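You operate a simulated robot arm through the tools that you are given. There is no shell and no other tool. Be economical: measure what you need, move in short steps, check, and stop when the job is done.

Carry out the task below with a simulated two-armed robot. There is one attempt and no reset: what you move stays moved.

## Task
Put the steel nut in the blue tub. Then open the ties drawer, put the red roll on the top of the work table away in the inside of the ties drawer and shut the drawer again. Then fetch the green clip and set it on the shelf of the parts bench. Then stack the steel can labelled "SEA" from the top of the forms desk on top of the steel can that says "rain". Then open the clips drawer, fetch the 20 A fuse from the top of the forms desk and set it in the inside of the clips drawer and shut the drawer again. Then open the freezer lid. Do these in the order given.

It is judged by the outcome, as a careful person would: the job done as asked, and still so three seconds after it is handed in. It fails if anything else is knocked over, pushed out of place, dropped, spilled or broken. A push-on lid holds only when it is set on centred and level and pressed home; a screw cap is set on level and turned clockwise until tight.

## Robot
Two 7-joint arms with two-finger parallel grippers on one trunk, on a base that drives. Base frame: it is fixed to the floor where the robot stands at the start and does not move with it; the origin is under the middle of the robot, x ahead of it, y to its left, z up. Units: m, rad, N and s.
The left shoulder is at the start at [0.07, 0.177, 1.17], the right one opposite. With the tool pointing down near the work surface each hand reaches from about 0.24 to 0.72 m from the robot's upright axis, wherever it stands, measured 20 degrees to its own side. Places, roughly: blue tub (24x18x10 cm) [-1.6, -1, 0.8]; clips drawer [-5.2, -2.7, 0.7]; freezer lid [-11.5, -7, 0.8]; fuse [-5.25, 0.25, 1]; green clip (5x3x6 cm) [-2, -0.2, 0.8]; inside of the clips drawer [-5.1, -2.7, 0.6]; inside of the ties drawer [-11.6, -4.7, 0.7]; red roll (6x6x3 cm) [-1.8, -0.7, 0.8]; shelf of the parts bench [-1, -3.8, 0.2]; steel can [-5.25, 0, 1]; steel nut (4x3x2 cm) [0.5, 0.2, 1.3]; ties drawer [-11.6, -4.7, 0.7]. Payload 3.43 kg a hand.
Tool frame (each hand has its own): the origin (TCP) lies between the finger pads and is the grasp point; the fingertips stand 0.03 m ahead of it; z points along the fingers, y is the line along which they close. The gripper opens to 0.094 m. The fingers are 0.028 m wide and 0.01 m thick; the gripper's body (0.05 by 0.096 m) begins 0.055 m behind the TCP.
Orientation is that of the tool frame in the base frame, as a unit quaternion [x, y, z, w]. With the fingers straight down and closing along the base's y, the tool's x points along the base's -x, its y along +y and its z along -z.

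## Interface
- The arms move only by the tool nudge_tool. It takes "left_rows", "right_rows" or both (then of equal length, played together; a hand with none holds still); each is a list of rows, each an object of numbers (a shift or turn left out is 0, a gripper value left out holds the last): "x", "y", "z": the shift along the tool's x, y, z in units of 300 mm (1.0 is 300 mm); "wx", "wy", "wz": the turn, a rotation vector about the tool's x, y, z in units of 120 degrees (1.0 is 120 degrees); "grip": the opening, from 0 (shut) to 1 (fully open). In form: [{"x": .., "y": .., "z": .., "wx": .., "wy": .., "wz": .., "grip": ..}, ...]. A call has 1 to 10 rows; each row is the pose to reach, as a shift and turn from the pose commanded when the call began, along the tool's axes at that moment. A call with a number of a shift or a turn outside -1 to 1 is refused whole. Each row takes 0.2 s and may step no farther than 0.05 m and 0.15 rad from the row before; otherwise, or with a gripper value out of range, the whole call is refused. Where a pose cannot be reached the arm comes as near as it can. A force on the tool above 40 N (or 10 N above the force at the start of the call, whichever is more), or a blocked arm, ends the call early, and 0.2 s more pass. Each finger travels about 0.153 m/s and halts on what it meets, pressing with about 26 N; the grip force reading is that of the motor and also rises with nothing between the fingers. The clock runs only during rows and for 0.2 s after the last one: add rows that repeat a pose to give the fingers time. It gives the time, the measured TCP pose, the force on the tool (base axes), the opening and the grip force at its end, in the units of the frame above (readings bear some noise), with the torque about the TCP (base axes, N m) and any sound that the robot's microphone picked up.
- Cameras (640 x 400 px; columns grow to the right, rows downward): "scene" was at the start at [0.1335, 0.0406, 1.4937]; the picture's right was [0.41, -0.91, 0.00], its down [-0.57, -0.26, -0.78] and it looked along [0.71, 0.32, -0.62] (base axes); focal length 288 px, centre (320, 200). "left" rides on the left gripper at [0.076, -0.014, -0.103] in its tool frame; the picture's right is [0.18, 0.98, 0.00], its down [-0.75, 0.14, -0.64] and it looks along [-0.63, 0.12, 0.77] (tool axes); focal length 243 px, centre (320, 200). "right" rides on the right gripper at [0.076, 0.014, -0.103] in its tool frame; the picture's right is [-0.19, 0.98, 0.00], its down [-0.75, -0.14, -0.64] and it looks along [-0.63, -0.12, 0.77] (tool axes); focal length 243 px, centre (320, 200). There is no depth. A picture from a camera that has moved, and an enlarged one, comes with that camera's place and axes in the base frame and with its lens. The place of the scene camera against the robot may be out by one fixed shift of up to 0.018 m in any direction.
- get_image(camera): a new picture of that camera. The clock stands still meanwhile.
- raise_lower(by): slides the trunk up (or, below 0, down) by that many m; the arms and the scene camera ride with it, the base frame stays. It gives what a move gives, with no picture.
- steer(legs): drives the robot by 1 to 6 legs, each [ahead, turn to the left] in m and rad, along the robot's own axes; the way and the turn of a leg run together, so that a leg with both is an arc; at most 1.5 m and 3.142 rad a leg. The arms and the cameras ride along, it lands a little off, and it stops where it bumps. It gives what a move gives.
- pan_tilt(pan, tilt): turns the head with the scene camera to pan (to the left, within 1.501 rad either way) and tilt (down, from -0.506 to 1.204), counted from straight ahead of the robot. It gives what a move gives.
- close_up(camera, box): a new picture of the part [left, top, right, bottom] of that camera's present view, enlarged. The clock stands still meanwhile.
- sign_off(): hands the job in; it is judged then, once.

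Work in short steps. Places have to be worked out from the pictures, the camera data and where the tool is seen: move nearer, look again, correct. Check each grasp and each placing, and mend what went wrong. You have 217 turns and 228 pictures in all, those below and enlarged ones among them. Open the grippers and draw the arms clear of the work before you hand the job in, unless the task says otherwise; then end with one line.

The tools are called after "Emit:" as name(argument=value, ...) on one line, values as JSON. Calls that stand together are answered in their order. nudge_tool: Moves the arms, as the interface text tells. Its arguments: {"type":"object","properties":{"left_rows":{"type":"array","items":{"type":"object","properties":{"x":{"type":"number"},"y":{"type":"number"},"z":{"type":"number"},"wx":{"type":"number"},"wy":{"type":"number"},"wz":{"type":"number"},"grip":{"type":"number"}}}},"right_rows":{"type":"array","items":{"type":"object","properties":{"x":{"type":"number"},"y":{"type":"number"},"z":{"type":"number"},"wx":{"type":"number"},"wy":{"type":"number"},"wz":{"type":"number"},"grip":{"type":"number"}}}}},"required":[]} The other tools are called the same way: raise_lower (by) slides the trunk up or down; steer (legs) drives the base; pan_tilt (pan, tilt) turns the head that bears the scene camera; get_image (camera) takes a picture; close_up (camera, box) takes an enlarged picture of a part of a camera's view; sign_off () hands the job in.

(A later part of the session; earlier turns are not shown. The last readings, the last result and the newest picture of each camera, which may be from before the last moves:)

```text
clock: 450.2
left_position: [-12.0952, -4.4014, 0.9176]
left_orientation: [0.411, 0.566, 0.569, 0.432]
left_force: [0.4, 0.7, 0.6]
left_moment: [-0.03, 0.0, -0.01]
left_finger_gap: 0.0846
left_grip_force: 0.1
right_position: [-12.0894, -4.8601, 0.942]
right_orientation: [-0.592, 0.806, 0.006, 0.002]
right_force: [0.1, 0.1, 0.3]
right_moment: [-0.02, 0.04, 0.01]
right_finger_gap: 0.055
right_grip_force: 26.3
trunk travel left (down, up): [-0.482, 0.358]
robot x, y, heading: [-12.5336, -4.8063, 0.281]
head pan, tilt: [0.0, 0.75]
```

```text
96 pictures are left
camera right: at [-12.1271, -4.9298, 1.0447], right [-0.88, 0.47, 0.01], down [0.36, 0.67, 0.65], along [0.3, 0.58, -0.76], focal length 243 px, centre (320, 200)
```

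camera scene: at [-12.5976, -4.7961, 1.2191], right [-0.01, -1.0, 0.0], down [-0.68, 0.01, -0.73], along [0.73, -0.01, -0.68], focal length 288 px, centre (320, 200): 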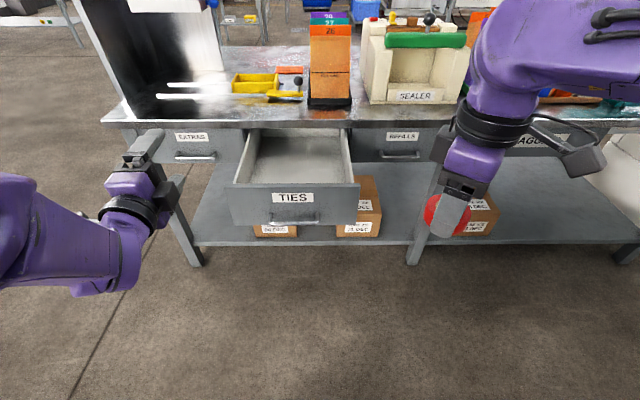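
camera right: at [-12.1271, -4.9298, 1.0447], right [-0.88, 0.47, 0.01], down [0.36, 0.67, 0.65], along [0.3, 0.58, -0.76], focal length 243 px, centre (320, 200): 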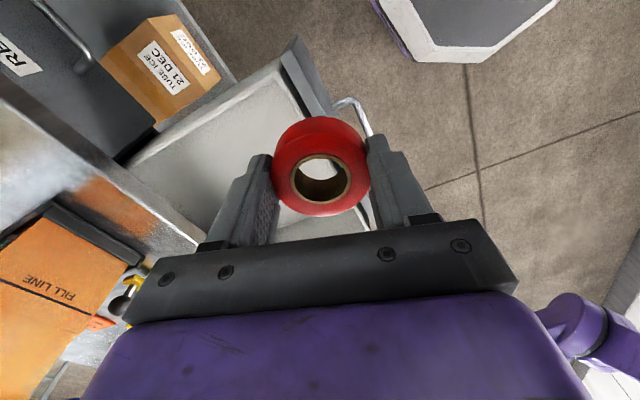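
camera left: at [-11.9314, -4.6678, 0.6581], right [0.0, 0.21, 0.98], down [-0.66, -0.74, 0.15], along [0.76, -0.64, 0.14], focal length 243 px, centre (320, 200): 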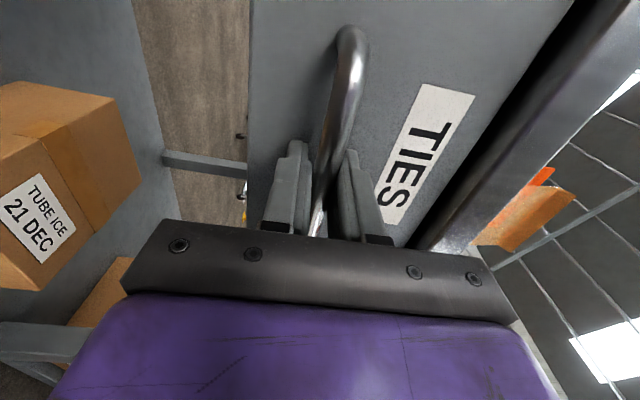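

Move over the drawer cavity (−11.95,−4.745) and lower the roll to near the drawer floor.

Emit:
nudge_tool(right_rows=[{"x": -0.126, "y": -0.082}, {"x": -0.252, "y": -0.164}, {"x": -0.378, "y": -0.245}, {"x": -0.504, "y": -0.327}, {"x": -0.504, "y": -0.327, "z": 0.14}, {"x": -0.504, "y": -0.327, "z": 0.28}, {"x": -0.504, "y": -0.327, "z": 0.42}, {"x": -0.504, "y": -0.327, "z": 0.5}])

Emit:
get_image(camera="right")

Emit:
pan_tilt(pan=-0.3, tilt=0.9)

Emit:
get_image(camera="scene")

```text
clock: 452.0
left_position: [-12.097, -4.4004, 0.9175]
left_orientation: [0.411, 0.567, 0.569, 0.432]
left_force: [1.5, 0.1, 0.8]
left_moment: [0.01, -0.03, 0.01]
left_finger_gap: 0.0846
left_grip_force: 0.2
right_position: [-11.952, -4.743, 0.7945]
right_orientation: [-0.593, 0.805, 0.006, 0.003]
right_force: [0.2, 0.1, -0.8]
right_moment: [0.04, -0.02, -0.03]
right_finger_gap: 0.0551
right_grip_force: 26.4
trunk travel left (down, up): [-0.482, 0.358]
robot x, y, heading: [-12.5335, -4.8026, 0.283]
head pan, tilt: [0.0, 0.75]
```

```text
95 pictures are left
camera right: at [-11.9893, -4.8135, 0.8958], right [-0.88, 0.47, 0.01], down [0.36, 0.67, 0.65], along [0.3, 0.58, -0.76], focal length 243 px, centre (320, 200)
```

right: 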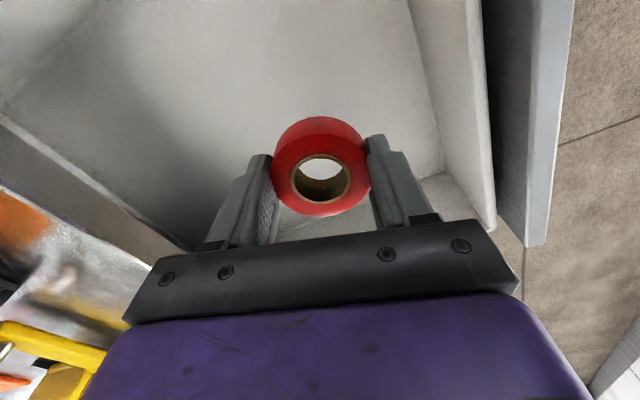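

```text
clock: 452.8
left_position: [-12.0968, -4.4021, 0.9172]
left_orientation: [0.412, 0.566, 0.568, 0.433]
left_force: [-0.6, -0.1, 0.1]
left_moment: [-0.03, 0.0, 0.01]
left_finger_gap: 0.0846
left_grip_force: 0.0
right_position: [-11.9525, -4.7443, 0.7957]
right_orientation: [-0.592, 0.806, 0.007, 0.002]
right_force: [0.0, -1.0, 0.2]
right_moment: [0.0, -0.03, 0.0]
right_finger_gap: 0.0549
right_grip_force: 25.9
trunk travel left (down, up): [-0.482, 0.358]
robot x, y, heading: [-12.5308, -4.8049, 0.284]
head pan, tilt: [-0.3, 0.901]
```

```text
94 pictures are left
camera scene: at [-12.4032, -4.787, 1.2073], right [-0.02, -1.0, 0.0], down [-0.78, 0.01, -0.62], along [0.62, -0.01, -0.78], focal length 288 px, centre (320, 200)
```

scene: 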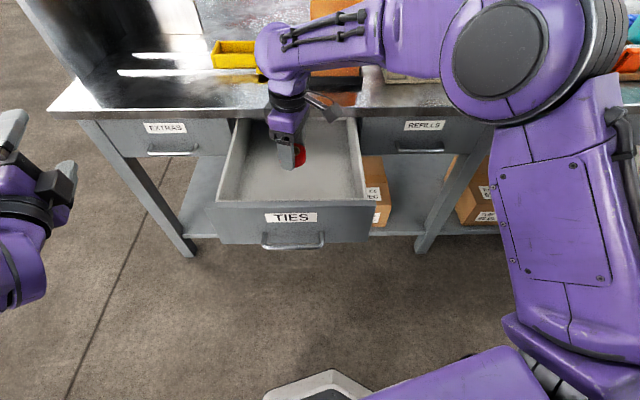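

Well inside the cavity. Lower 8.5 cm more and release.

Emit:
nudge_tool(right_rows=[{"z": 0.12}, {"z": 0.22}, {"z": 0.285}, {"z": 0.285}])

Emit:
nudge_tool(right_rows=[{"grip": 0.7}, {"grip": 0.85}, {"grip": 0.85}, {"grip": 0.85, "z": -0.12}, {"z": -0.27}, {"z": -0.42}, {"z": -0.57}, {"z": -0.72}])

Emit:
get_image(camera="scene")

Emit:
get_image(camera="right")

```text
clock: 453.8
left_position: [-12.0968, -4.4017, 0.9181]
left_orientation: [0.41, 0.566, 0.57, 0.432]
left_force: [0.3, -0.9, 0.5]
left_moment: [0.01, -0.02, 0.02]
left_finger_gap: 0.0847
left_grip_force: 0.1
right_position: [-11.9522, -4.7415, 0.7094]
right_orientation: [-0.592, 0.806, 0.006, 0.003]
right_force: [0.0, 0.0, -0.4]
right_moment: [0.02, 0.01, -0.02]
right_finger_gap: 0.055
right_grip_force: 26.1
trunk travel left (down, up): [-0.482, 0.358]
robot x, y, heading: [-12.534, -4.8038, 0.281]
head pan, tilt: [-0.3, 0.901]
```

```text
clock: 455.6
left_position: [-12.0964, -4.4016, 0.919]
left_orientation: [0.411, 0.567, 0.568, 0.432]
left_force: [0.0, -0.1, 0.3]
left_moment: [-0.01, 0.02, 0.01]
left_finger_gap: 0.0846
left_grip_force: 0.1
right_position: [-11.9507, -4.7436, 0.9276]
right_orientation: [-0.592, 0.806, 0.006, 0.003]
right_force: [0.5, 0.1, 0.5]
right_moment: [-0.02, 0.02, -0.02]
right_finger_gap: 0.0796
right_grip_force: 0.1
trunk travel left (down, up): [-0.482, 0.358]
robot x, y, heading: [-12.5308, -4.8024, 0.286]
head pan, tilt: [-0.3, 0.901]
```

```text
93 pictures are left
camera scene: at [-12.404, -4.787, 1.2073], right [-0.02, -1.0, 0.0], down [-0.78, 0.01, -0.62], along [0.62, -0.01, -0.78], focal length 288 px, centre (320, 200)
```

scene: 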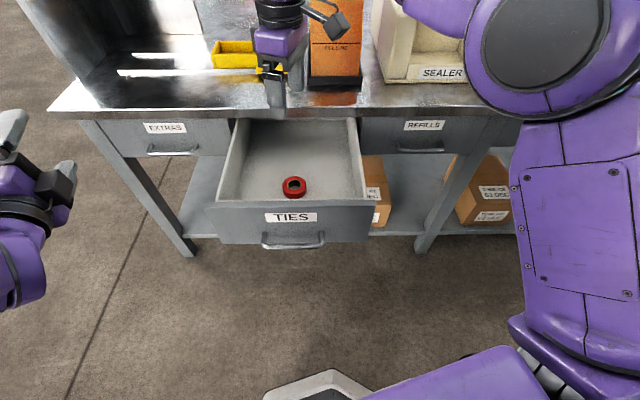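

```text
92 pictures are left
camera right: at [-11.9884, -4.8143, 1.029], right [-0.88, 0.47, 0.01], down [0.36, 0.67, 0.65], along [0.3, 0.58, -0.76], focal length 243 px, centre (320, 200)
```

right: 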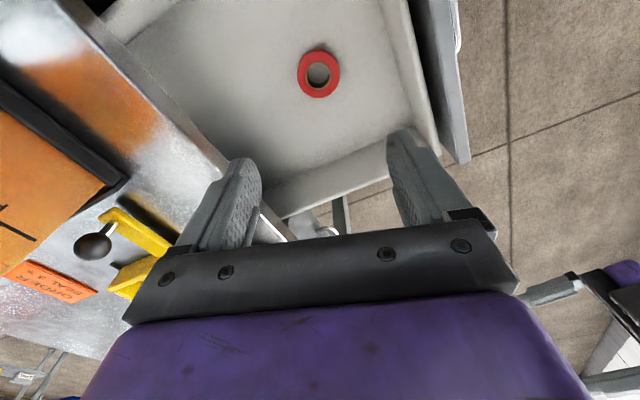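

The roll lies in the drawer. Now back off, straighten, and position the closed left fingers in front of the drawer panel to push it shut.

Emit:
steer(legs=[[0, -0.29], [-0.24, 0]])

Emit:
nudge_tool(left_rows=[{"grip": 0.3, "x": -0.1, "y": -0.1}, {"grip": 0.0, "x": -0.2, "y": -0.2}, {"x": -0.3, "y": -0.3}, {"x": -0.4, "y": -0.4}, {"x": -0.5, "y": -0.5}, {"x": -0.6, "y": -0.6}])

Emit:
get_image(camera="left")

```text
clock: 458.3
left_position: [-12.2414, -4.5424, 0.9173]
left_orientation: [0.489, 0.5, 0.5, 0.511]
left_force: [-0.4, 0.2, 0.6]
left_moment: [0.03, 0.01, 0.03]
left_finger_gap: 0.0845
left_grip_force: 0.1
right_position: [-12.1976, -4.912, 0.9268]
right_orientation: [-0.469, 0.883, 0.006, 0.003]
right_force: [-0.4, -1.4, 0.1]
right_moment: [0.02, -0.01, 0.01]
right_finger_gap: 0.08
right_grip_force: 0.1
trunk travel left (down, up): [-0.482, 0.358]
robot x, y, heading: [-12.7743, -4.8018, -0.01]
head pan, tilt: [-0.3, 0.901]
```

```text
clock: 459.7
left_position: [-12.2329, -4.7297, 0.7433]
left_orientation: [0.489, 0.501, 0.501, 0.51]
left_force: [1.0, -0.3, 0.3]
left_moment: [0.02, 0.03, 0.02]
left_finger_gap: 0.0
left_grip_force: 25.8
right_position: [-12.1983, -4.9134, 0.9267]
right_orientation: [-0.469, 0.883, 0.007, 0.004]
right_force: [0.1, -0.4, -0.6]
right_moment: [0.0, -0.03, -0.01]
right_finger_gap: 0.0799
right_grip_force: 0.1
trunk travel left (down, up): [-0.482, 0.358]
robot x, y, heading: [-12.7702, -4.8046, -0.008]
head pan, tilt: [-0.3, 0.901]
```

```text
91 pictures are left
camera left: at [-12.3368, -4.6545, 0.7245], right [-0.02, 0.2, 0.98], down [-0.64, -0.75, 0.14], along [0.77, -0.63, 0.15], focal length 243 px, centre (320, 200)
```

left: 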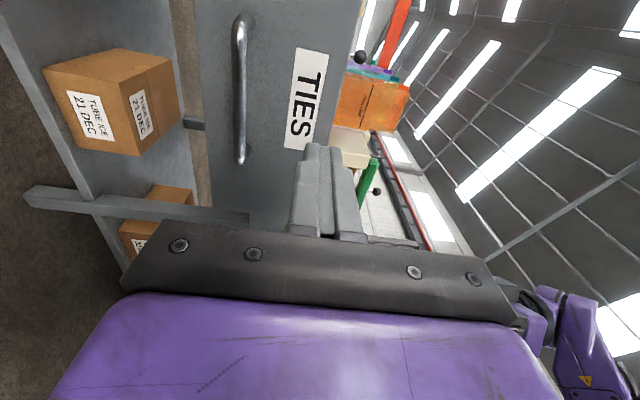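

Lower to z≈0.712, draw the right hand back, and then drive forward to push the drawer shut.

Emit:
nudge_tool(left_rows=[{"y": -0.05}, {"y": -0.105}, {"y": -0.105}, {"y": -0.105}], right_rows=[{"x": 0.07, "y": 0.1}, {"x": 0.14, "y": 0.2}, {"x": 0.2, "y": 0.3}, {"x": 0.224, "y": 0.331, "z": -0.1}])

Emit:
steer(legs=[[0.3, 0.0]])

Emit:
get_image(camera="scene")

```text
clock: 460.7
left_position: [-12.2312, -4.7254, 0.7128]
left_orientation: [0.484, 0.505, 0.5, 0.51]
left_force: [0.2, -0.3, 0.6]
left_moment: [-0.01, 0.01, -0.01]
left_finger_gap: 0.0
left_grip_force: 26.1
right_position: [-12.3187, -4.915, 0.9549]
right_orientation: [-0.469, 0.883, 0.006, 0.004]
right_force: [-0.2, 0.3, -0.3]
right_moment: [0.02, 0.02, 0.01]
right_finger_gap: 0.0798
right_grip_force: 0.1
trunk travel left (down, up): [-0.482, 0.358]
robot x, y, heading: [-12.7742, -4.804, -0.009]
head pan, tilt: [-0.3, 0.901]
```

```text
clock: 462.8
left_position: [-11.9359, -4.7263, 0.7115]
left_orientation: [0.484, 0.506, 0.5, 0.51]
left_force: [-0.2, 0.2, 0.4]
left_moment: [-0.01, 0.01, 0.01]
left_finger_gap: 0.0
left_grip_force: 25.7
right_position: [-12.0223, -4.9162, 0.9556]
right_orientation: [-0.47, 0.883, 0.006, 0.004]
right_force: [0.2, 0.3, 0.0]
right_moment: [-0.02, -0.01, 0.01]
right_finger_gap: 0.0799
right_grip_force: 0.0
trunk travel left (down, up): [-0.482, 0.358]
robot x, y, heading: [-12.4777, -4.8059, -0.006]
head pan, tilt: [-0.3, 0.901]
```

```text
90 pictures are left
camera scene: at [-12.3484, -4.8237, 1.2071], right [-0.3, -0.95, 0.0], down [-0.75, 0.24, -0.62], along [0.59, -0.19, -0.78], focal length 288 px, centre (320, 200)
```

scene: 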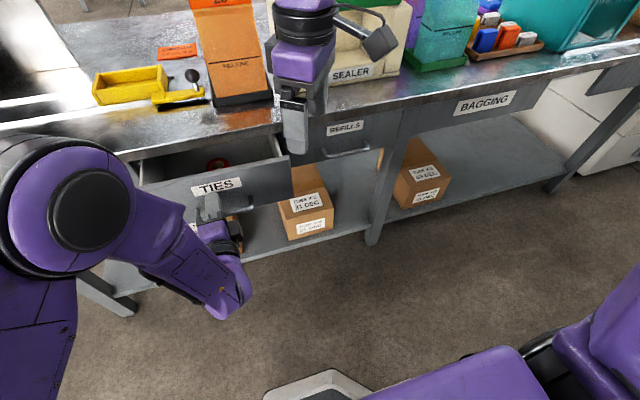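

The drawer is moving in; roll still inside. Drive the rest until it stops.

Emit:
steer(legs=[[0.16, 0.0]])

Emit:
pan_tilt(pan=0.2, tilt=0.9)

Emit:
get_image(camera="scene")

```text
clock: 464.0
left_position: [-11.829, -4.727, 0.7124]
left_orientation: [0.486, 0.504, 0.501, 0.509]
left_force: [-10.0, -0.2, 5.0]
left_moment: [-0.06, -0.06, -0.14]
left_finger_gap: 0.0
left_grip_force: 26.6
right_position: [-11.9103, -4.9179, 0.9547]
right_orientation: [-0.469, 0.883, 0.006, 0.003]
right_force: [0.0, 0.4, 0.3]
right_moment: [0.04, 0.01, 0.0]
right_finger_gap: 0.0801
right_grip_force: 0.0
trunk travel left (down, up): [-0.482, 0.358]
robot x, y, heading: [-12.3643, -4.803, -0.002]
head pan, tilt: [-0.3, 0.901]
stopped in leg 1: the force on the tool passed its limit at 344 N (the readings are from after the stop); the commanded pose is now the measured one
```

```text
clock: 464.9
left_position: [-11.8283, -4.7264, 0.7126]
left_orientation: [0.486, 0.504, 0.501, 0.508]
left_force: [-13.3, 0.0, 3.7]
left_moment: [-0.07, -0.02, -0.17]
left_finger_gap: 0.0003
left_grip_force: 26.3
right_position: [-11.9097, -4.9179, 0.9546]
right_orientation: [-0.469, 0.883, 0.006, 0.003]
right_force: [1.0, -0.4, 0.6]
right_moment: [0.0, -0.04, 0.02]
right_finger_gap: 0.08
right_grip_force: 0.0
trunk travel left (down, up): [-0.482, 0.358]
robot x, y, heading: [-12.3615, -4.8094, -0.009]
head pan, tilt: [0.201, 0.901]
```

```text
89 pictures are left
camera scene: at [-12.236, -4.7872, 1.2075], right [0.19, -0.98, 0.0], down [-0.77, -0.15, -0.62], along [0.61, 0.12, -0.78], focal length 288 px, centre (320, 200)
```

scene: 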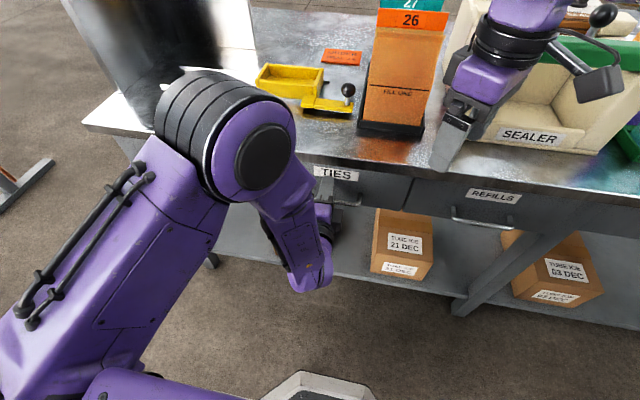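

The drawer is shut (tips at the same x as when it was closed before). Back away and verify.

Emit:
steer(legs=[[-0.25, 0.0]])

Emit:
get_image(camera="scene")

```text
clock: 466.8
left_position: [-12.0787, -4.7236, 0.7113]
left_orientation: [0.485, 0.504, 0.502, 0.509]
left_force: [-0.8, 0.6, 0.1]
left_moment: [0.02, -0.03, -0.01]
left_finger_gap: 0.0
left_grip_force: 26.4
right_position: [-12.1594, -4.9148, 0.9526]
right_orientation: [-0.47, 0.883, 0.007, 0.003]
right_force: [0.4, 0.2, 0.5]
right_moment: [-0.01, 0.01, -0.02]
right_finger_gap: 0.0798
right_grip_force: 0.1
trunk travel left (down, up): [-0.482, 0.358]
robot x, y, heading: [-12.6185, -4.8039, -0.006]
head pan, tilt: [0.201, 0.901]
```

```text
88 pictures are left
camera scene: at [-12.4864, -4.7853, 1.2073], right [0.2, -0.98, 0.0], down [-0.77, -0.15, -0.62], along [0.61, 0.12, -0.78], focal length 288 px, centre (320, 200)
```

scene: 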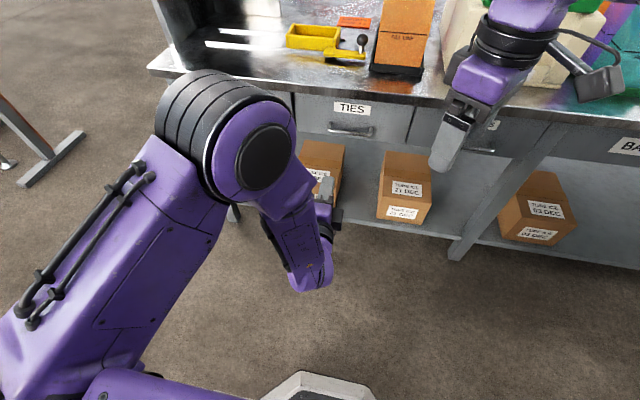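

Step 2 done: drawer flush, roll inside. Raise the trunk and retrace the way back east.

Emit:
raise_lower(by=0.35)

Emit:
steer(legs=[[0, 1.577], [1.22, 0], [0, -1.571], [1.05, 0], [1.05, 0]])

```text
clock: 470.2
left_position: [-12.0787, -4.7234, 1.0601]
left_orientation: [0.485, 0.504, 0.501, 0.508]
left_force: [-0.3, 0.7, 1.4]
left_moment: [0.01, -0.02, 0.03]
left_finger_gap: 0.0
left_grip_force: 25.8
right_position: [-12.1596, -4.9151, 1.3034]
right_orientation: [-0.471, 0.882, 0.006, 0.003]
right_force: [0.6, 0.3, -0.2]
right_moment: [0.01, 0.0, -0.02]
right_finger_gap: 0.0799
right_grip_force: 0.0
trunk travel left (down, up): [-0.832, 0.008]
robot x, y, heading: [-12.6146, -4.8044, -0.004]
head pan, tilt: [0.201, 0.901]
```

```text
clock: 493.9
left_position: [-9.9832, -3.4854, 1.0622]
left_orientation: [0.484, 0.505, 0.502, 0.508]
left_force: [0.2, -0.9, 0.2]
left_moment: [0.0, -0.01, 0.04]
left_finger_gap: 0.0
left_grip_force: 25.8
right_position: [-10.0631, -3.6778, 1.3036]
right_orientation: [-0.473, 0.881, 0.007, 0.002]
right_force: [-0.9, -1.0, -0.2]
right_moment: [-0.03, 0.0, -0.01]
right_finger_gap: 0.0799
right_grip_force: 0.1
trunk travel left (down, up): [-0.832, 0.008]
robot x, y, heading: [-10.5169, -3.5692, 0.004]
head pan, tilt: [0.201, 0.901]
```

Continue: to (−9.6,−4.87), then east to (−7.2,−4.87).

Emit:
steer(legs=[[0, -0.951], [1.5, 0], [0.1, 0], [0, 0.947], [1.2, 0], [1.2, 0]])

Emit:
pan_tilt(pan=0.5, tilt=0.6)

Emit:
get_image(camera="scene")

```text
clock: 518.2
left_position: [-6.6686, -4.8363, 1.0612]
left_orientation: [0.489, 0.501, 0.498, 0.512]
left_force: [0.4, 0.3, -0.5]
left_moment: [0.02, 0.02, 0.0]
left_finger_gap: 0.0001
left_grip_force: 26.1
right_position: [-6.7515, -5.0261, 1.3043]
right_orientation: [-0.464, 0.886, 0.007, 0.003]
right_force: [-0.5, -0.4, 0.6]
right_moment: [-0.01, 0.03, 0.01]
right_finger_gap: 0.0798
right_grip_force: 0.1
trunk travel left (down, up): [-0.832, 0.008]
robot x, y, heading: [-7.2075, -4.9115, -0.017]
head pan, tilt: [0.201, 0.901]
```

```text
clock: 519.0
left_position: [-6.6662, -4.8366, 1.0621]
left_orientation: [0.488, 0.502, 0.497, 0.513]
left_force: [-0.2, 0.0, 0.4]
left_moment: [-0.03, 0.02, 0.0]
left_finger_gap: 0.0
left_grip_force: 25.5
right_position: [-6.7525, -5.0261, 1.3028]
right_orientation: [-0.464, 0.886, 0.006, 0.004]
right_force: [-0.6, -0.4, -0.9]
right_moment: [0.0, 0.03, 0.03]
right_finger_gap: 0.0799
right_grip_force: 0.0
trunk travel left (down, up): [-0.832, 0.008]
robot x, y, heading: [-7.2059, -4.9105, -0.019]
head pan, tilt: [0.499, 0.6]
```

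```text
87 pictures are left
camera scene: at [-7.0709, -4.8653, 1.5819], right [0.46, -0.89, 0.0], down [-0.5, -0.26, -0.82], along [0.73, 0.38, -0.57], focal length 288 px, centre (320, 200)
```

scene: 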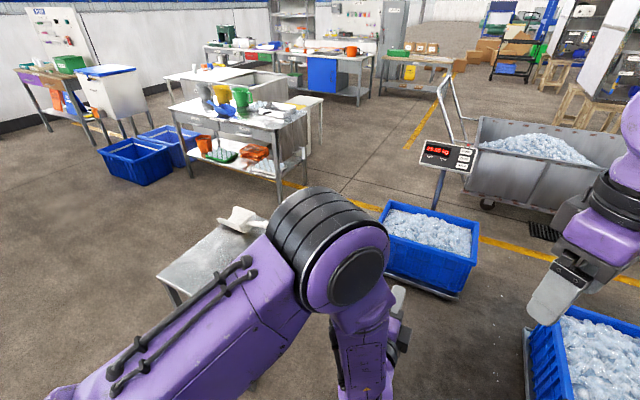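

Continue north through the stand/stool gap, then east and around to the corridor by the cups table.

Emit:
steer(legs=[[0, 1.588], [1.47, 0], [0, -1.571], [1.05, 0], [0, -0.737], [0.88, 0]])

Emit:
steer(legs=[[0, 0.737], [1.2, 0], [1.2, 0]])

```text
clock: 545.3
left_position: [-5.0223, -4.1956, 1.0619]
left_orientation: [0.624, 0.317, 0.306, 0.645]
left_force: [1.1, 0.2, 0.2]
left_moment: [-0.01, -0.02, -0.01]
left_finger_gap: 0.0
left_grip_force: 26.5
right_position: [-5.2037, -4.2948, 1.3026]
right_orientation: [-0.153, 0.988, 0.005, 0.004]
right_force: [0.2, -0.5, -0.4]
right_moment: [-0.01, 0.03, 0.01]
right_finger_gap: 0.0802
right_grip_force: 0.0
trunk travel left (down, up): [-0.832, 0.008]
robot x, y, heading: [-5.4977, -3.9257, -0.679]
head pan, tilt: [0.499, 0.6]
```

```text
clock: 559.1
left_position: [-2.5498, -3.6628, 1.0619]
left_orientation: [0.469, 0.52, 0.518, 0.491]
left_force: [-0.5, -0.7, -0.7]
left_moment: [-0.03, -0.02, 0.03]
left_finger_gap: 0.0
left_grip_force: 26.2
right_position: [-2.6193, -3.8583, 1.3036]
right_orientation: [-0.497, 0.868, 0.007, 0.003]
right_force: [-0.5, 1.5, 0.6]
right_moment: [0.0, -0.01, -0.04]
right_finger_gap: 0.0796
right_grip_force: 0.0
trunk travel left (down, up): [-0.832, 0.008]
robot x, y, heading: [-3.0772, -3.7819, 0.057]
head pan, tilt: [0.499, 0.6]
```

Convert the left hand back to pointing down and higher, then drive north to the clip.

Emit:
nudge_tool(left_rows=[{"y": 0.1, "wx": 0.0385, "wy": 0.0385, "wz": -0.0385}, {"y": 0.2, "wx": 0.077, "wy": 0.077, "wz": -0.077}, {"y": 0.3, "wx": 0.1154, "wy": 0.1154, "wz": -0.1154}, {"y": 0.4, "wx": 0.154, "wy": 0.154, "wz": -0.154}, {"y": 0.5, "wx": 0.1925, "wy": 0.1925, "wz": -0.1925}, {"y": 0.6, "wx": 0.231, "wy": 0.231, "wz": -0.231}, {"y": 0.7, "wx": 0.2695, "wy": 0.2695, "wz": -0.2695}, {"y": 0.8, "wx": 0.308, "wy": 0.308, "wz": -0.308}, {"y": 0.9, "wx": 0.3463, "wy": 0.3463, "wz": -0.3463}, {"y": 1.0, "wx": 0.385, "wy": 0.385, "wz": -0.385}])

Emit:
nudge_tool(left_rows=[{"wx": 0.0385, "wy": 0.0385, "wz": -0.0385}, {"wx": 0.077, "wy": 0.077, "wz": -0.077}, {"wx": 0.1154, "wy": 0.1154, "wz": -0.1154}, {"wx": 0.154, "wy": 0.154, "wz": -0.154}, {"wx": 0.1925, "wy": 0.1925, "wz": -0.1925}])

Emit:
steer(legs=[[0, 1.514], [1.5, 0], [1.5, 0], [0.38, 0], [0, -1.571]])

Emit:
pan_tilt(pan=0.1, tilt=0.6)

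Emit:
get_image(camera="scene")

```text
clock: 561.3
left_position: [-2.5549, -3.6555, 1.3619]
left_orientation: [0.159, 0.947, 0.193, 0.202]
left_force: [-0.5, -0.1, -0.7]
left_moment: [0.0, 0.03, 0.01]
left_finger_gap: 0.0002
left_grip_force: 25.9
right_position: [-2.6174, -3.8589, 1.3044]
right_orientation: [-0.498, 0.867, 0.006, 0.003]
right_force: [0.6, 0.1, 0.8]
right_moment: [0.0, -0.01, 0.02]
right_finger_gap: 0.0797
right_grip_force: 0.1
trunk travel left (down, up): [-0.832, 0.008]
robot x, y, heading: [-3.0786, -3.7768, 0.057]
head pan, tilt: [0.499, 0.6]
```

```text
clock: 562.5
left_position: [-2.5527, -3.6541, 1.3608]
left_orientation: [-0.038, 0.999, -0.015, 0.01]
left_force: [-0.6, 0.2, 0.2]
left_moment: [-0.04, -0.02, -0.03]
left_finger_gap: 0.0
left_grip_force: 26.6
right_position: [-2.6173, -3.8569, 1.303]
right_orientation: [-0.498, 0.867, 0.005, 0.001]
right_force: [-0.1, -0.2, 0.9]
right_moment: [-0.02, 0.0, 0.01]
right_finger_gap: 0.0796
right_grip_force: 0.0
trunk travel left (down, up): [-0.832, 0.008]
robot x, y, heading: [-3.0796, -3.7777, 0.062]
head pan, tilt: [0.499, 0.6]
```

```text
clock: 586.5
left_position: [-2.5408, -0.3249, 1.3624]
left_orientation: [0.006, 1.0, -0.014, 0.009]
left_force: [0.6, 0.8, -0.4]
left_moment: [0.01, -0.03, 0.0]
left_finger_gap: 0.0
left_grip_force: 26.0
right_position: [-2.6205, -0.5231, 1.3048]
right_orientation: [-0.459, 0.889, 0.005, 0.002]
right_force: [0.2, 0.1, 0.6]
right_moment: [-0.02, 0.04, -0.01]
right_finger_gap: 0.0799
right_grip_force: 0.0
trunk travel left (down, up): [-0.832, 0.008]
robot x, y, heading: [-3.0759, -0.4006, -0.027]
head pan, tilt: [0.499, 0.6]
```

```text
clock: 587.4
left_position: [-2.5404, -0.3259, 1.3616]
left_orientation: [0.005, 1.0, -0.015, 0.009]
left_force: [0.3, 0.3, -0.1]
left_moment: [0.02, -0.03, -0.01]
left_finger_gap: 0.0
left_grip_force: 26.0
right_position: [-2.6205, -0.5232, 1.304]
right_orientation: [-0.46, 0.888, 0.007, 0.003]
right_force: [0.0, 0.7, -0.3]
right_moment: [0.02, 0.01, -0.01]
right_finger_gap: 0.0798
right_grip_force: 0.0
trunk travel left (down, up): [-0.832, 0.008]
robot x, y, heading: [-3.0712, -0.4037, -0.029]
head pan, tilt: [0.099, 0.6]
```

```text
86 pictures are left
camera scene: at [-2.9293, -0.3925, 1.582], right [0.07, -1.0, 0.0], down [-0.56, -0.04, -0.83], along [0.82, 0.06, -0.56], focal length 288 px, centre (320, 200)
```

scene: 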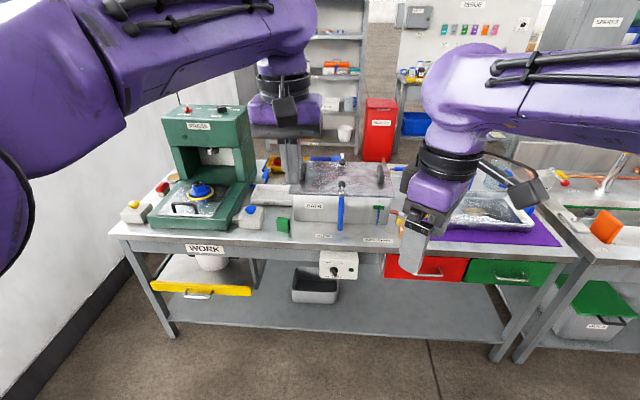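

The clip (≈(−2.02,−0.16)) is in the left hand's sector. Drive 0.45 m closer and look with the left camera.

Emit:
steer(legs=[[0.45, 0.03]])

Emit:
nudge_tool(left_rows=[{"y": 0.12, "grip": 0.4}, {"y": 0.24, "z": 0.08, "grip": 0.8}, {"y": 0.36, "z": 0.16}, {"y": 0.48, "z": 0.3}, {"y": 0.6, "z": 0.4}])

Emit:
get_image(camera="left")

```text
clock: 590.1
left_position: [-2.0976, -0.3124, 1.363]
left_orientation: [-0.01, 1.0, -0.014, 0.011]
left_force: [-0.6, 0.4, -1.2]
left_moment: [0.0, 0.0, 0.01]
left_finger_gap: 0.0002
left_grip_force: 26.6
right_position: [-2.1721, -0.5141, 1.3033]
right_orientation: [-0.474, 0.88, 0.006, 0.003]
right_force: [0.5, 0.2, 0.6]
right_moment: [0.0, -0.02, -0.03]
right_finger_gap: 0.0798
right_grip_force: 0.0
trunk travel left (down, up): [-0.832, 0.008]
robot x, y, heading: [-2.6274, -0.4081, 0.004]
head pan, tilt: [0.099, 0.6]
```

```text
refused: row 4 steps farther than a row can; nothing moved
```

```text
85 pictures are left
camera left: at [-2.1759, -0.3267, 1.4632], right [-0.2, 0.98, -0.03], down [0.74, 0.17, 0.65], along [0.64, 0.11, -0.76], focal length 243 px, centre (320, 200)
```

left: 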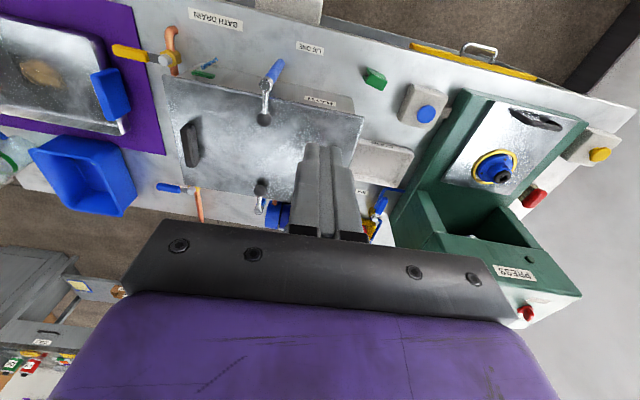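

Clip ≈(−2.04,−0.18), close to the bath box corner and the blue-button box. Move above it and descend to z≈1.06 to look closer.

Emit:
nudge_tool(left_rows=[{"x": -0.02, "y": 0.055, "z": 0.12, "grip": 0.4}, {"x": -0.04, "y": 0.11, "z": 0.24, "grip": 0.8}, {"x": -0.06, "y": 0.165, "z": 0.36}, {"x": -0.08, "y": 0.22, "z": 0.48}, {"x": -0.1, "y": 0.275, "z": 0.6}, {"x": -0.12, "y": 0.33, "z": 0.72}, {"x": -0.14, "y": 0.385, "z": 0.84}, {"x": -0.165, "y": 0.435, "z": 0.95}, {"x": -0.165, "y": 0.435, "z": 1.0}])

Emit:
get_image(camera="left")

```text
clock: 592.1
left_position: [-2.0413, -0.1896, 1.0581]
left_orientation: [-0.01, 1.0, -0.014, 0.009]
left_force: [0.4, 0.0, 0.3]
left_moment: [0.01, 0.02, 0.01]
left_finger_gap: 0.0751
left_grip_force: 0.0
right_position: [-2.1694, -0.514, 1.3039]
right_orientation: [-0.474, 0.88, 0.006, 0.001]
right_force: [0.6, 0.2, -0.3]
right_moment: [0.01, 0.01, 0.01]
right_finger_gap: 0.0802
right_grip_force: 0.1
trunk travel left (down, up): [-0.832, 0.008]
robot x, y, heading: [-2.6242, -0.4059, 0.003]
head pan, tilt: [0.099, 0.6]
```

```text
84 pictures are left
camera left: at [-2.1211, -0.2028, 1.159], right [-0.2, 0.98, -0.03], down [0.74, 0.17, 0.65], along [0.64, 0.11, -0.76], focal length 243 px, centre (320, 200)
```

left: 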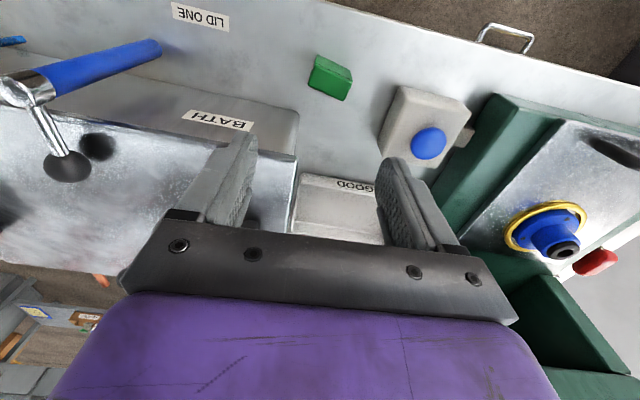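

The clip spans about x −2.058..−2.02, y −0.21..−0.155, rotated ~15°. The fingers fit in front of the box. Open wide, yaw slightly and descend to z≈0.842.

Emit:
nudge_tool(left_rows=[{"y": 0.022, "z": 0.14, "wz": 0.05, "grip": 0.9}, {"y": 0.022, "z": 0.28, "wz": 0.1}, {"y": 0.022, "z": 0.42, "wz": 0.1}, {"y": 0.022, "z": 0.5, "wz": 0.1}])

Emit:
get_image(camera="left")

```text
clock: 593.1
left_position: [-2.0404, -0.187, 0.9079]
left_orientation: [0.095, 0.995, -0.013, 0.011]
left_force: [-0.3, 0.2, -0.4]
left_moment: [0.02, 0.0, 0.01]
left_finger_gap: 0.0846
left_grip_force: 0.2
right_position: [-2.1695, -0.5128, 1.3032]
right_orientation: [-0.475, 0.88, 0.006, 0.002]
right_force: [-0.6, -0.6, -0.4]
right_moment: [-0.01, 0.02, 0.01]
right_finger_gap: 0.08
right_grip_force: 0.1
trunk travel left (down, up): [-0.832, 0.008]
robot x, y, heading: [-2.6255, -0.4102, 0.007]
head pan, tilt: [0.099, 0.6]
```

```text
83 pictures are left
camera left: at [-2.1201, -0.1832, 1.0084], right [0.0, 1.0, -0.03], down [0.75, 0.02, 0.66], along [0.66, -0.02, -0.75], focal length 243 px, centre (320, 200)
```

left: 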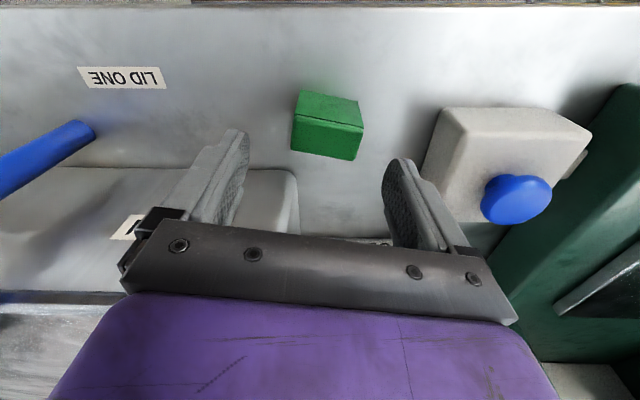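

Centred. Descend the last 6.5 cm and grip.

Emit:
nudge_tool(left_rows=[{"z": 0.1, "y": 0.01}, {"z": 0.19, "y": 0.015}, {"z": 0.215, "y": 0.015}, {"z": 0.215, "y": 0.015, "grip": 0.6}, {"z": 0.215, "y": 0.015, "grip": 0.3}, {"z": 0.215, "y": 0.015, "grip": 0.2}, {"z": 0.215, "y": 0.015, "grip": 0.2}])

Emit:
get_image(camera="left")

```text
clock: 594.7
left_position: [-2.04, -0.1856, 0.844]
left_orientation: [0.095, 0.995, -0.012, 0.011]
left_force: [0.8, 0.3, 1.4]
left_moment: [0.05, -0.02, 0.01]
left_finger_gap: 0.0512
left_grip_force: 25.8
right_position: [-2.1693, -0.5138, 1.3026]
right_orientation: [-0.474, 0.88, 0.006, 0.002]
right_force: [0.5, -0.1, 1.0]
right_moment: [-0.01, 0.0, 0.03]
right_finger_gap: 0.0798
right_grip_force: 0.1
trunk travel left (down, up): [-0.832, 0.008]
robot x, y, heading: [-2.6259, -0.4036, 0.006]
head pan, tilt: [0.099, 0.6]
```

```text
82 pictures are left
camera left: at [-2.1189, -0.1825, 0.944], right [0.0, 1.0, -0.03], down [0.75, 0.02, 0.66], along [0.66, -0.02, -0.75], focal length 243 px, centre (320, 200)
```

left: 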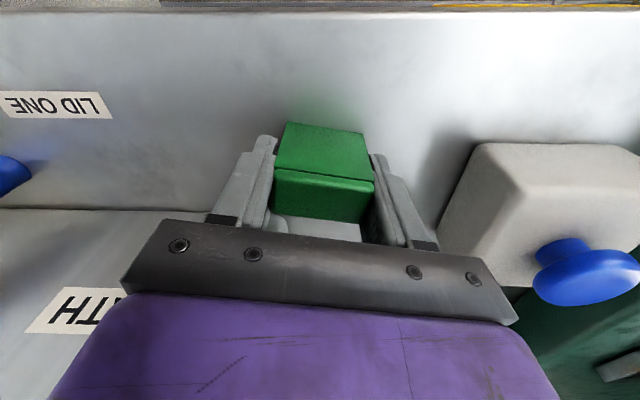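

Gripped (51 mm). Lift, tuck the right hand aside, back out and drive to the west side of the parts bench.

Emit:
nudge_tool(left_rows=[{"z": -0.13}, {"z": -0.26}, {"z": -0.39}, {"z": -0.52}, {"z": -0.65}, {"z": -0.8}], right_rows=[{"x": 0.13, "y": -0.02}, {"x": 0.26, "y": -0.04}, {"x": 0.39, "y": -0.06}, {"x": 0.52, "y": -0.08}, {"x": 0.65, "y": -0.1}, {"x": 0.795, "y": -0.125}])

Emit:
steer(legs=[[-0.4, 0], [0, -1.571], [1.5, 0], [1.5, 0], [0.68, 0], [0, 1.571]])

Emit:
pan_tilt(pan=0.0, tilt=0.6)

Emit:
get_image(camera="scene")

```text
clock: 596.1
left_position: [-2.0459, -0.1832, 1.0878]
left_orientation: [0.094, 0.995, -0.011, 0.011]
left_force: [-1.5, -1.1, -1.0]
left_moment: [0.01, -0.06, 0.02]
left_finger_gap: 0.0512
left_grip_force: 26.0
right_position: [-2.2716, -0.7374, 1.2996]
right_orientation: [-0.474, 0.881, 0.007, 0.004]
right_force: [-1.1, -0.5, 0.4]
right_moment: [0.04, -0.04, -0.02]
right_finger_gap: 0.08
right_grip_force: 0.0
trunk travel left (down, up): [-0.832, 0.008]
robot x, y, heading: [-2.6259, -0.4069, 0.006]
head pan, tilt: [0.099, 0.6]
```

```text
clock: 623.6
left_position: [-2.3131, -3.851, 1.0873]
left_orientation: [0.08, 0.997, -0.013, 0.012]
left_force: [-0.2, -0.2, -0.5]
left_moment: [0.0, -0.01, -0.02]
left_finger_gap: 0.0513
left_grip_force: 25.7
right_position: [-2.5249, -4.4096, 1.299]
right_orientation: [-0.486, 0.874, 0.006, 0.003]
right_force: [-0.6, 0.8, -0.6]
right_moment: [-0.02, -0.01, 0.01]
right_finger_gap: 0.0799
right_grip_force: 0.1
trunk travel left (down, up): [-0.832, 0.008]
robot x, y, heading: [-2.8875, -4.0952, 0.031]
head pan, tilt: [0.099, 0.6]
```

```text
clock: 624.3
left_position: [-2.3139, -3.8505, 1.0862]
left_orientation: [0.079, 0.997, -0.012, 0.011]
left_force: [-0.4, -0.5, -0.8]
left_moment: [0.01, -0.05, -0.01]
left_finger_gap: 0.0511
left_grip_force: 26.1
right_position: [-2.5256, -4.4105, 1.2983]
right_orientation: [-0.487, 0.873, 0.007, 0.002]
right_force: [0.4, 0.8, -0.2]
right_moment: [-0.03, 0.0, 0.03]
right_finger_gap: 0.0801
right_grip_force: 0.0
trunk travel left (down, up): [-0.832, 0.008]
robot x, y, heading: [-2.8903, -4.0963, 0.035]
head pan, tilt: [0.0, 0.6]
```

```text
81 pictures are left
camera scene: at [-2.7454, -4.0844, 1.582], right [0.03, -1.0, 0.0], down [-0.56, -0.02, -0.82], along [0.82, 0.03, -0.57], focal length 288 px, centre (320, 200)
```

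scene: 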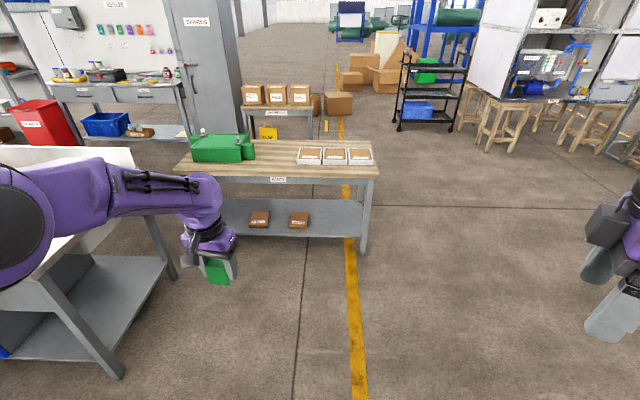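

Free shelf space is around (−1.1,−4.1). I drive to (−2.1,−4.33), lower the trunk 0.8 so the hand is at shelf height, and look.

Emit:
steer(legs=[[0, -0.317], [0.82, 0], [0, 0.282]])

Emit:
raise_lower(by=-0.4)

Emit:
raise_lower(by=-0.39)

Emit:
pan_tilt(pan=0.2, tilt=0.4)

Emit:
get_image(camera="scene")

Emit:
get_image(camera="left")

```text
clock: 630.6
left_position: [-1.5196, -4.1022, 1.0861]
left_orientation: [0.097, 0.995, -0.013, 0.012]
left_force: [0.3, -0.6, -0.3]
left_moment: [0.05, 0.02, -0.02]
left_finger_gap: 0.0512
left_grip_force: 25.7
right_position: [-1.7508, -4.6542, 1.2987]
right_orientation: [-0.472, 0.882, 0.008, 0.003]
right_force: [0.7, -0.3, -0.4]
right_moment: [-0.01, 0.03, 0.02]
right_finger_gap: 0.0799
right_grip_force: 0.0
trunk travel left (down, up): [-0.832, 0.008]
robot x, y, heading: [-2.1055, -4.3257, -0.003]
head pan, tilt: [0.0, 0.6]
```

```text
clock: 634.4
left_position: [-1.5202, -4.1017, 0.6877]
left_orientation: [0.097, 0.995, -0.013, 0.011]
left_force: [-0.8, 0.6, -0.3]
left_moment: [-0.01, 0.01, 0.02]
left_finger_gap: 0.0513
left_grip_force: 26.5
right_position: [-1.7493, -4.6527, 0.8995]
right_orientation: [-0.472, 0.882, 0.006, 0.003]
right_force: [0.3, -0.4, -0.5]
right_moment: [-0.01, 0.04, -0.01]
right_finger_gap: 0.0797
right_grip_force: 0.0
trunk travel left (down, up): [-0.432, 0.408]
robot x, y, heading: [-2.1018, -4.3269, -0.0]
head pan, tilt: [0.0, 0.6]
```

```text
clock: 638.2
left_position: [-1.5202, -4.1012, 0.2971]
left_orientation: [0.097, 0.995, -0.013, 0.012]
left_force: [0.2, -1.3, -0.3]
left_moment: [0.04, -0.01, -0.01]
left_finger_gap: 0.0511
left_grip_force: 25.4
right_position: [-1.7504, -4.6524, 0.5104]
right_orientation: [-0.472, 0.882, 0.007, 0.002]
right_force: [0.5, -0.4, -0.2]
right_moment: [0.0, 0.0, 0.01]
right_finger_gap: 0.0798
right_grip_force: 0.1
trunk travel left (down, up): [-0.042, 0.798]
robot x, y, heading: [-2.1067, -4.3252, -0.005]
head pan, tilt: [0.0, 0.6]
```

```text
clock: 638.9
left_position: [-1.5198, -4.1, 0.2968]
left_orientation: [0.097, 0.995, -0.013, 0.011]
left_force: [0.3, -0.1, -0.7]
left_moment: [0.02, -0.04, -0.01]
left_finger_gap: 0.0512
left_grip_force: 25.8
right_position: [-1.7507, -4.6536, 0.509]
right_orientation: [-0.472, 0.882, 0.006, 0.003]
right_force: [-0.5, -0.4, 0.1]
right_moment: [0.03, -0.03, -0.04]
right_finger_gap: 0.0799
right_grip_force: 0.0
trunk travel left (down, up): [-0.042, 0.798]
robot x, y, heading: [-2.1074, -4.3241, -0.004]
head pan, tilt: [0.201, 0.4]
```

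```text
80 pictures are left
camera scene: at [-1.9577, -4.3012, 0.8102], right [0.2, -0.98, 0.0], down [-0.38, -0.08, -0.92], along [0.9, 0.18, -0.39], focal length 288 px, centre (320, 200)
```

scene: 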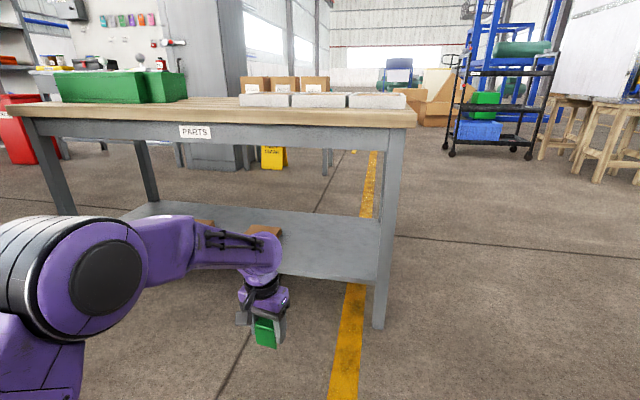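

```text
79 pictures are left
camera left: at [-1.6003, -4.0977, 0.397], right [0.01, 1.0, -0.03], down [0.75, 0.01, 0.66], along [0.66, -0.03, -0.75], focal length 243 px, centre (320, 200)
```

left: 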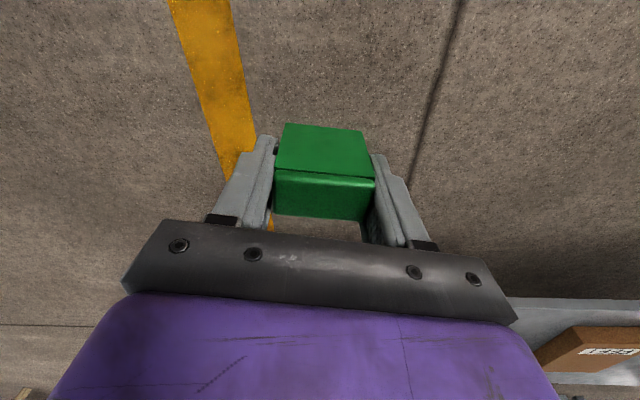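

The shelf is at z≈0.206 and the apron's underside ≈0.63. Lower 2 cm more, and drive forward 0.39 m under the top.

Emit:
raise_lower(by=-0.018)

Emit:
steer(legs=[[0.2, 0]])

Emit:
steer(legs=[[0.19, 0]])

Emit:
get_image(camera="scene")

Emit:
get_image(camera="left")

```text
clock: 639.6
left_position: [-1.5196, -4.1006, 0.2783]
left_orientation: [0.097, 0.995, -0.013, 0.011]
left_force: [0.5, 0.8, -0.1]
left_moment: [-0.03, 0.02, -0.01]
left_finger_gap: 0.0512
left_grip_force: 26.1
right_position: [-1.751, -4.6537, 0.4907]
right_orientation: [-0.472, 0.882, 0.006, 0.003]
right_force: [-0.1, 0.1, 0.3]
right_moment: [0.03, -0.03, -0.04]
right_finger_gap: 0.0799
right_grip_force: 0.0
trunk travel left (down, up): [-0.024, 0.816]
robot x, y, heading: [-2.1018, -4.3234, -0.008]
head pan, tilt: [0.201, 0.4]
```

```text
clock: 641.2
left_position: [-1.3173, -4.1003, 0.2787]
left_orientation: [0.097, 0.995, -0.012, 0.011]
left_force: [-0.4, 0.4, -1.3]
left_moment: [-0.04, 0.01, -0.01]
left_finger_gap: 0.0512
left_grip_force: 26.4
right_position: [-1.5473, -4.6535, 0.491]
right_orientation: [-0.473, 0.881, 0.007, 0.002]
right_force: [0.7, 0.2, 0.3]
right_moment: [0.0, -0.02, -0.01]
right_finger_gap: 0.0799
right_grip_force: 0.1
trunk travel left (down, up): [-0.024, 0.816]
robot x, y, heading: [-1.897, -4.3286, 0.003]
head pan, tilt: [0.201, 0.4]
```

```text
clock: 642.7
left_position: [-1.1296, -4.0982, 0.2797]
left_orientation: [0.094, 0.995, -0.012, 0.011]
left_force: [-0.9, -0.6, 0.3]
left_moment: [0.0, 0.03, 0.01]
left_finger_gap: 0.0513
left_grip_force: 26.2
right_position: [-1.3566, -4.6513, 0.4899]
right_orientation: [-0.474, 0.88, 0.006, 0.003]
right_force: [-0.6, -0.3, -0.3]
right_moment: [0.0, -0.03, 0.0]
right_finger_gap: 0.0797
right_grip_force: 0.0
trunk travel left (down, up): [-0.024, 0.816]
robot x, y, heading: [-1.7112, -4.3248, 0.005]
head pan, tilt: [0.201, 0.4]
```

```text
78 pictures are left
camera scene: at [-1.5661, -4.3002, 0.7922], right [0.2, -0.98, 0.0], down [-0.38, -0.08, -0.92], along [0.9, 0.19, -0.39], focal length 288 px, centre (320, 200)
```

scene: 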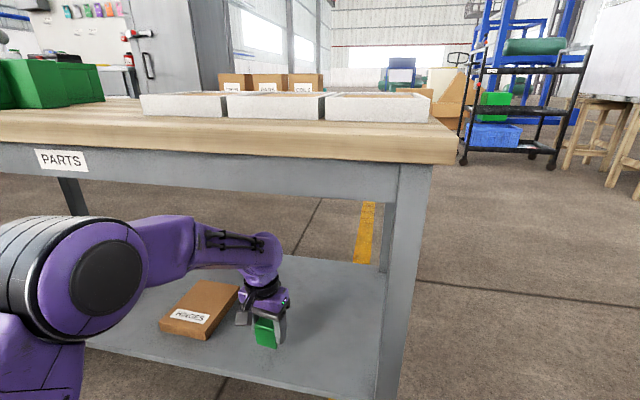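

```text
77 pictures are left
camera left: at [-1.2099, -4.0947, 0.379], right [0.0, 1.0, -0.03], down [0.75, 0.01, 0.66], along [0.66, -0.02, -0.75], focal length 243 px, centre (320, 200)
```

left: 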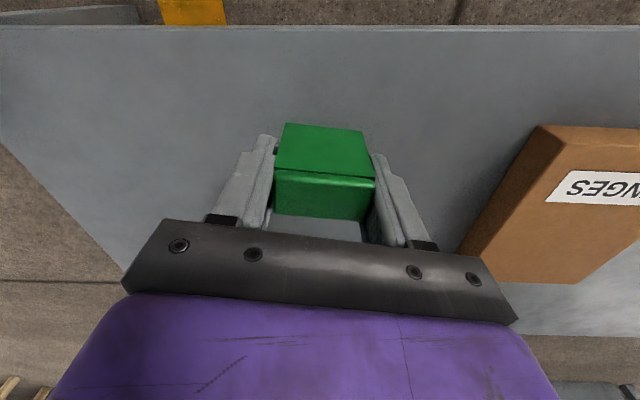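

The clip is over the free shelf area next to the "hinges" box. Lower gently until it touches.

Emit:
nudge_tool(left_rows=[{"z": 0.03}, {"z": 0.06}, {"z": 0.085}, {"z": 0.1}, {"z": 0.1}])

```text
clock: 643.9
left_position: [-1.1283, -4.0986, 0.2484]
left_orientation: [0.094, 0.995, -0.012, 0.011]
left_force: [-0.4, -0.3, 0.3]
left_moment: [-0.04, -0.02, 0.0]
left_finger_gap: 0.0511
left_grip_force: 25.6
right_position: [-1.3571, -4.6508, 0.4909]
right_orientation: [-0.474, 0.88, 0.006, 0.003]
right_force: [-0.2, -0.8, -0.3]
right_moment: [-0.02, 0.04, 0.02]
right_finger_gap: 0.08
right_grip_force: 0.1
trunk travel left (down, up): [-0.024, 0.816]
robot x, y, heading: [-1.7106, -4.3214, 0.002]
head pan, tilt: [0.201, 0.4]
```

No contact yet; go down in 3 mm steps.

Emit:
nudge_tool(left_rows=[{"z": 0.01}, {"z": 0.02}, {"z": 0.03}, {"z": 0.04}])

Emit:
close_up(camera="scene", box=[190, 260, 370, 380])

```text
clock: 644.9
left_position: [-1.1268, -4.0997, 0.2398]
left_orientation: [0.094, 0.995, -0.011, 0.014]
left_force: [-0.7, -4.5, 25.9]
left_moment: [0.24, 0.17, 0.09]
left_finger_gap: 0.0513
left_grip_force: 25.7
right_position: [-1.3574, -4.6518, 0.4922]
right_orientation: [-0.475, 0.88, 0.006, 0.004]
right_force: [0.3, -0.9, 0.5]
right_moment: [0.0, 0.03, -0.01]
right_finger_gap: 0.08
right_grip_force: 0.1
trunk travel left (down, up): [-0.024, 0.816]
robot x, y, heading: [-1.7108, -4.3232, 0.007]
head pan, tilt: [0.201, 0.4]
```

```text
3.33 times, centred on (280, 320) of scene
camera zoom: at [-1.5682, -4.3013, 0.793], right [0.2, -0.98, 0.0], down [-0.38, -0.08, -0.92], along [0.9, 0.19, -0.39], focal length 962 px, centre (453, -200)
```

zoom: 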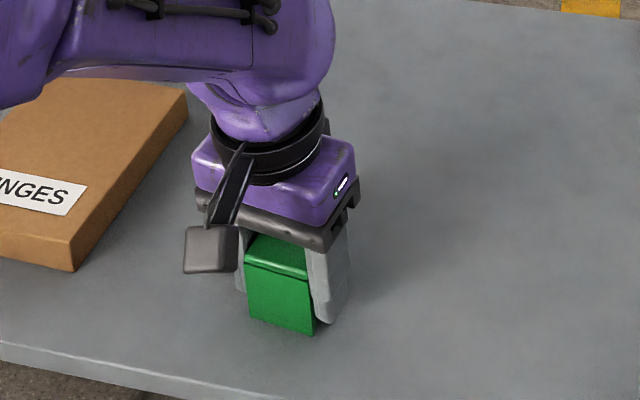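

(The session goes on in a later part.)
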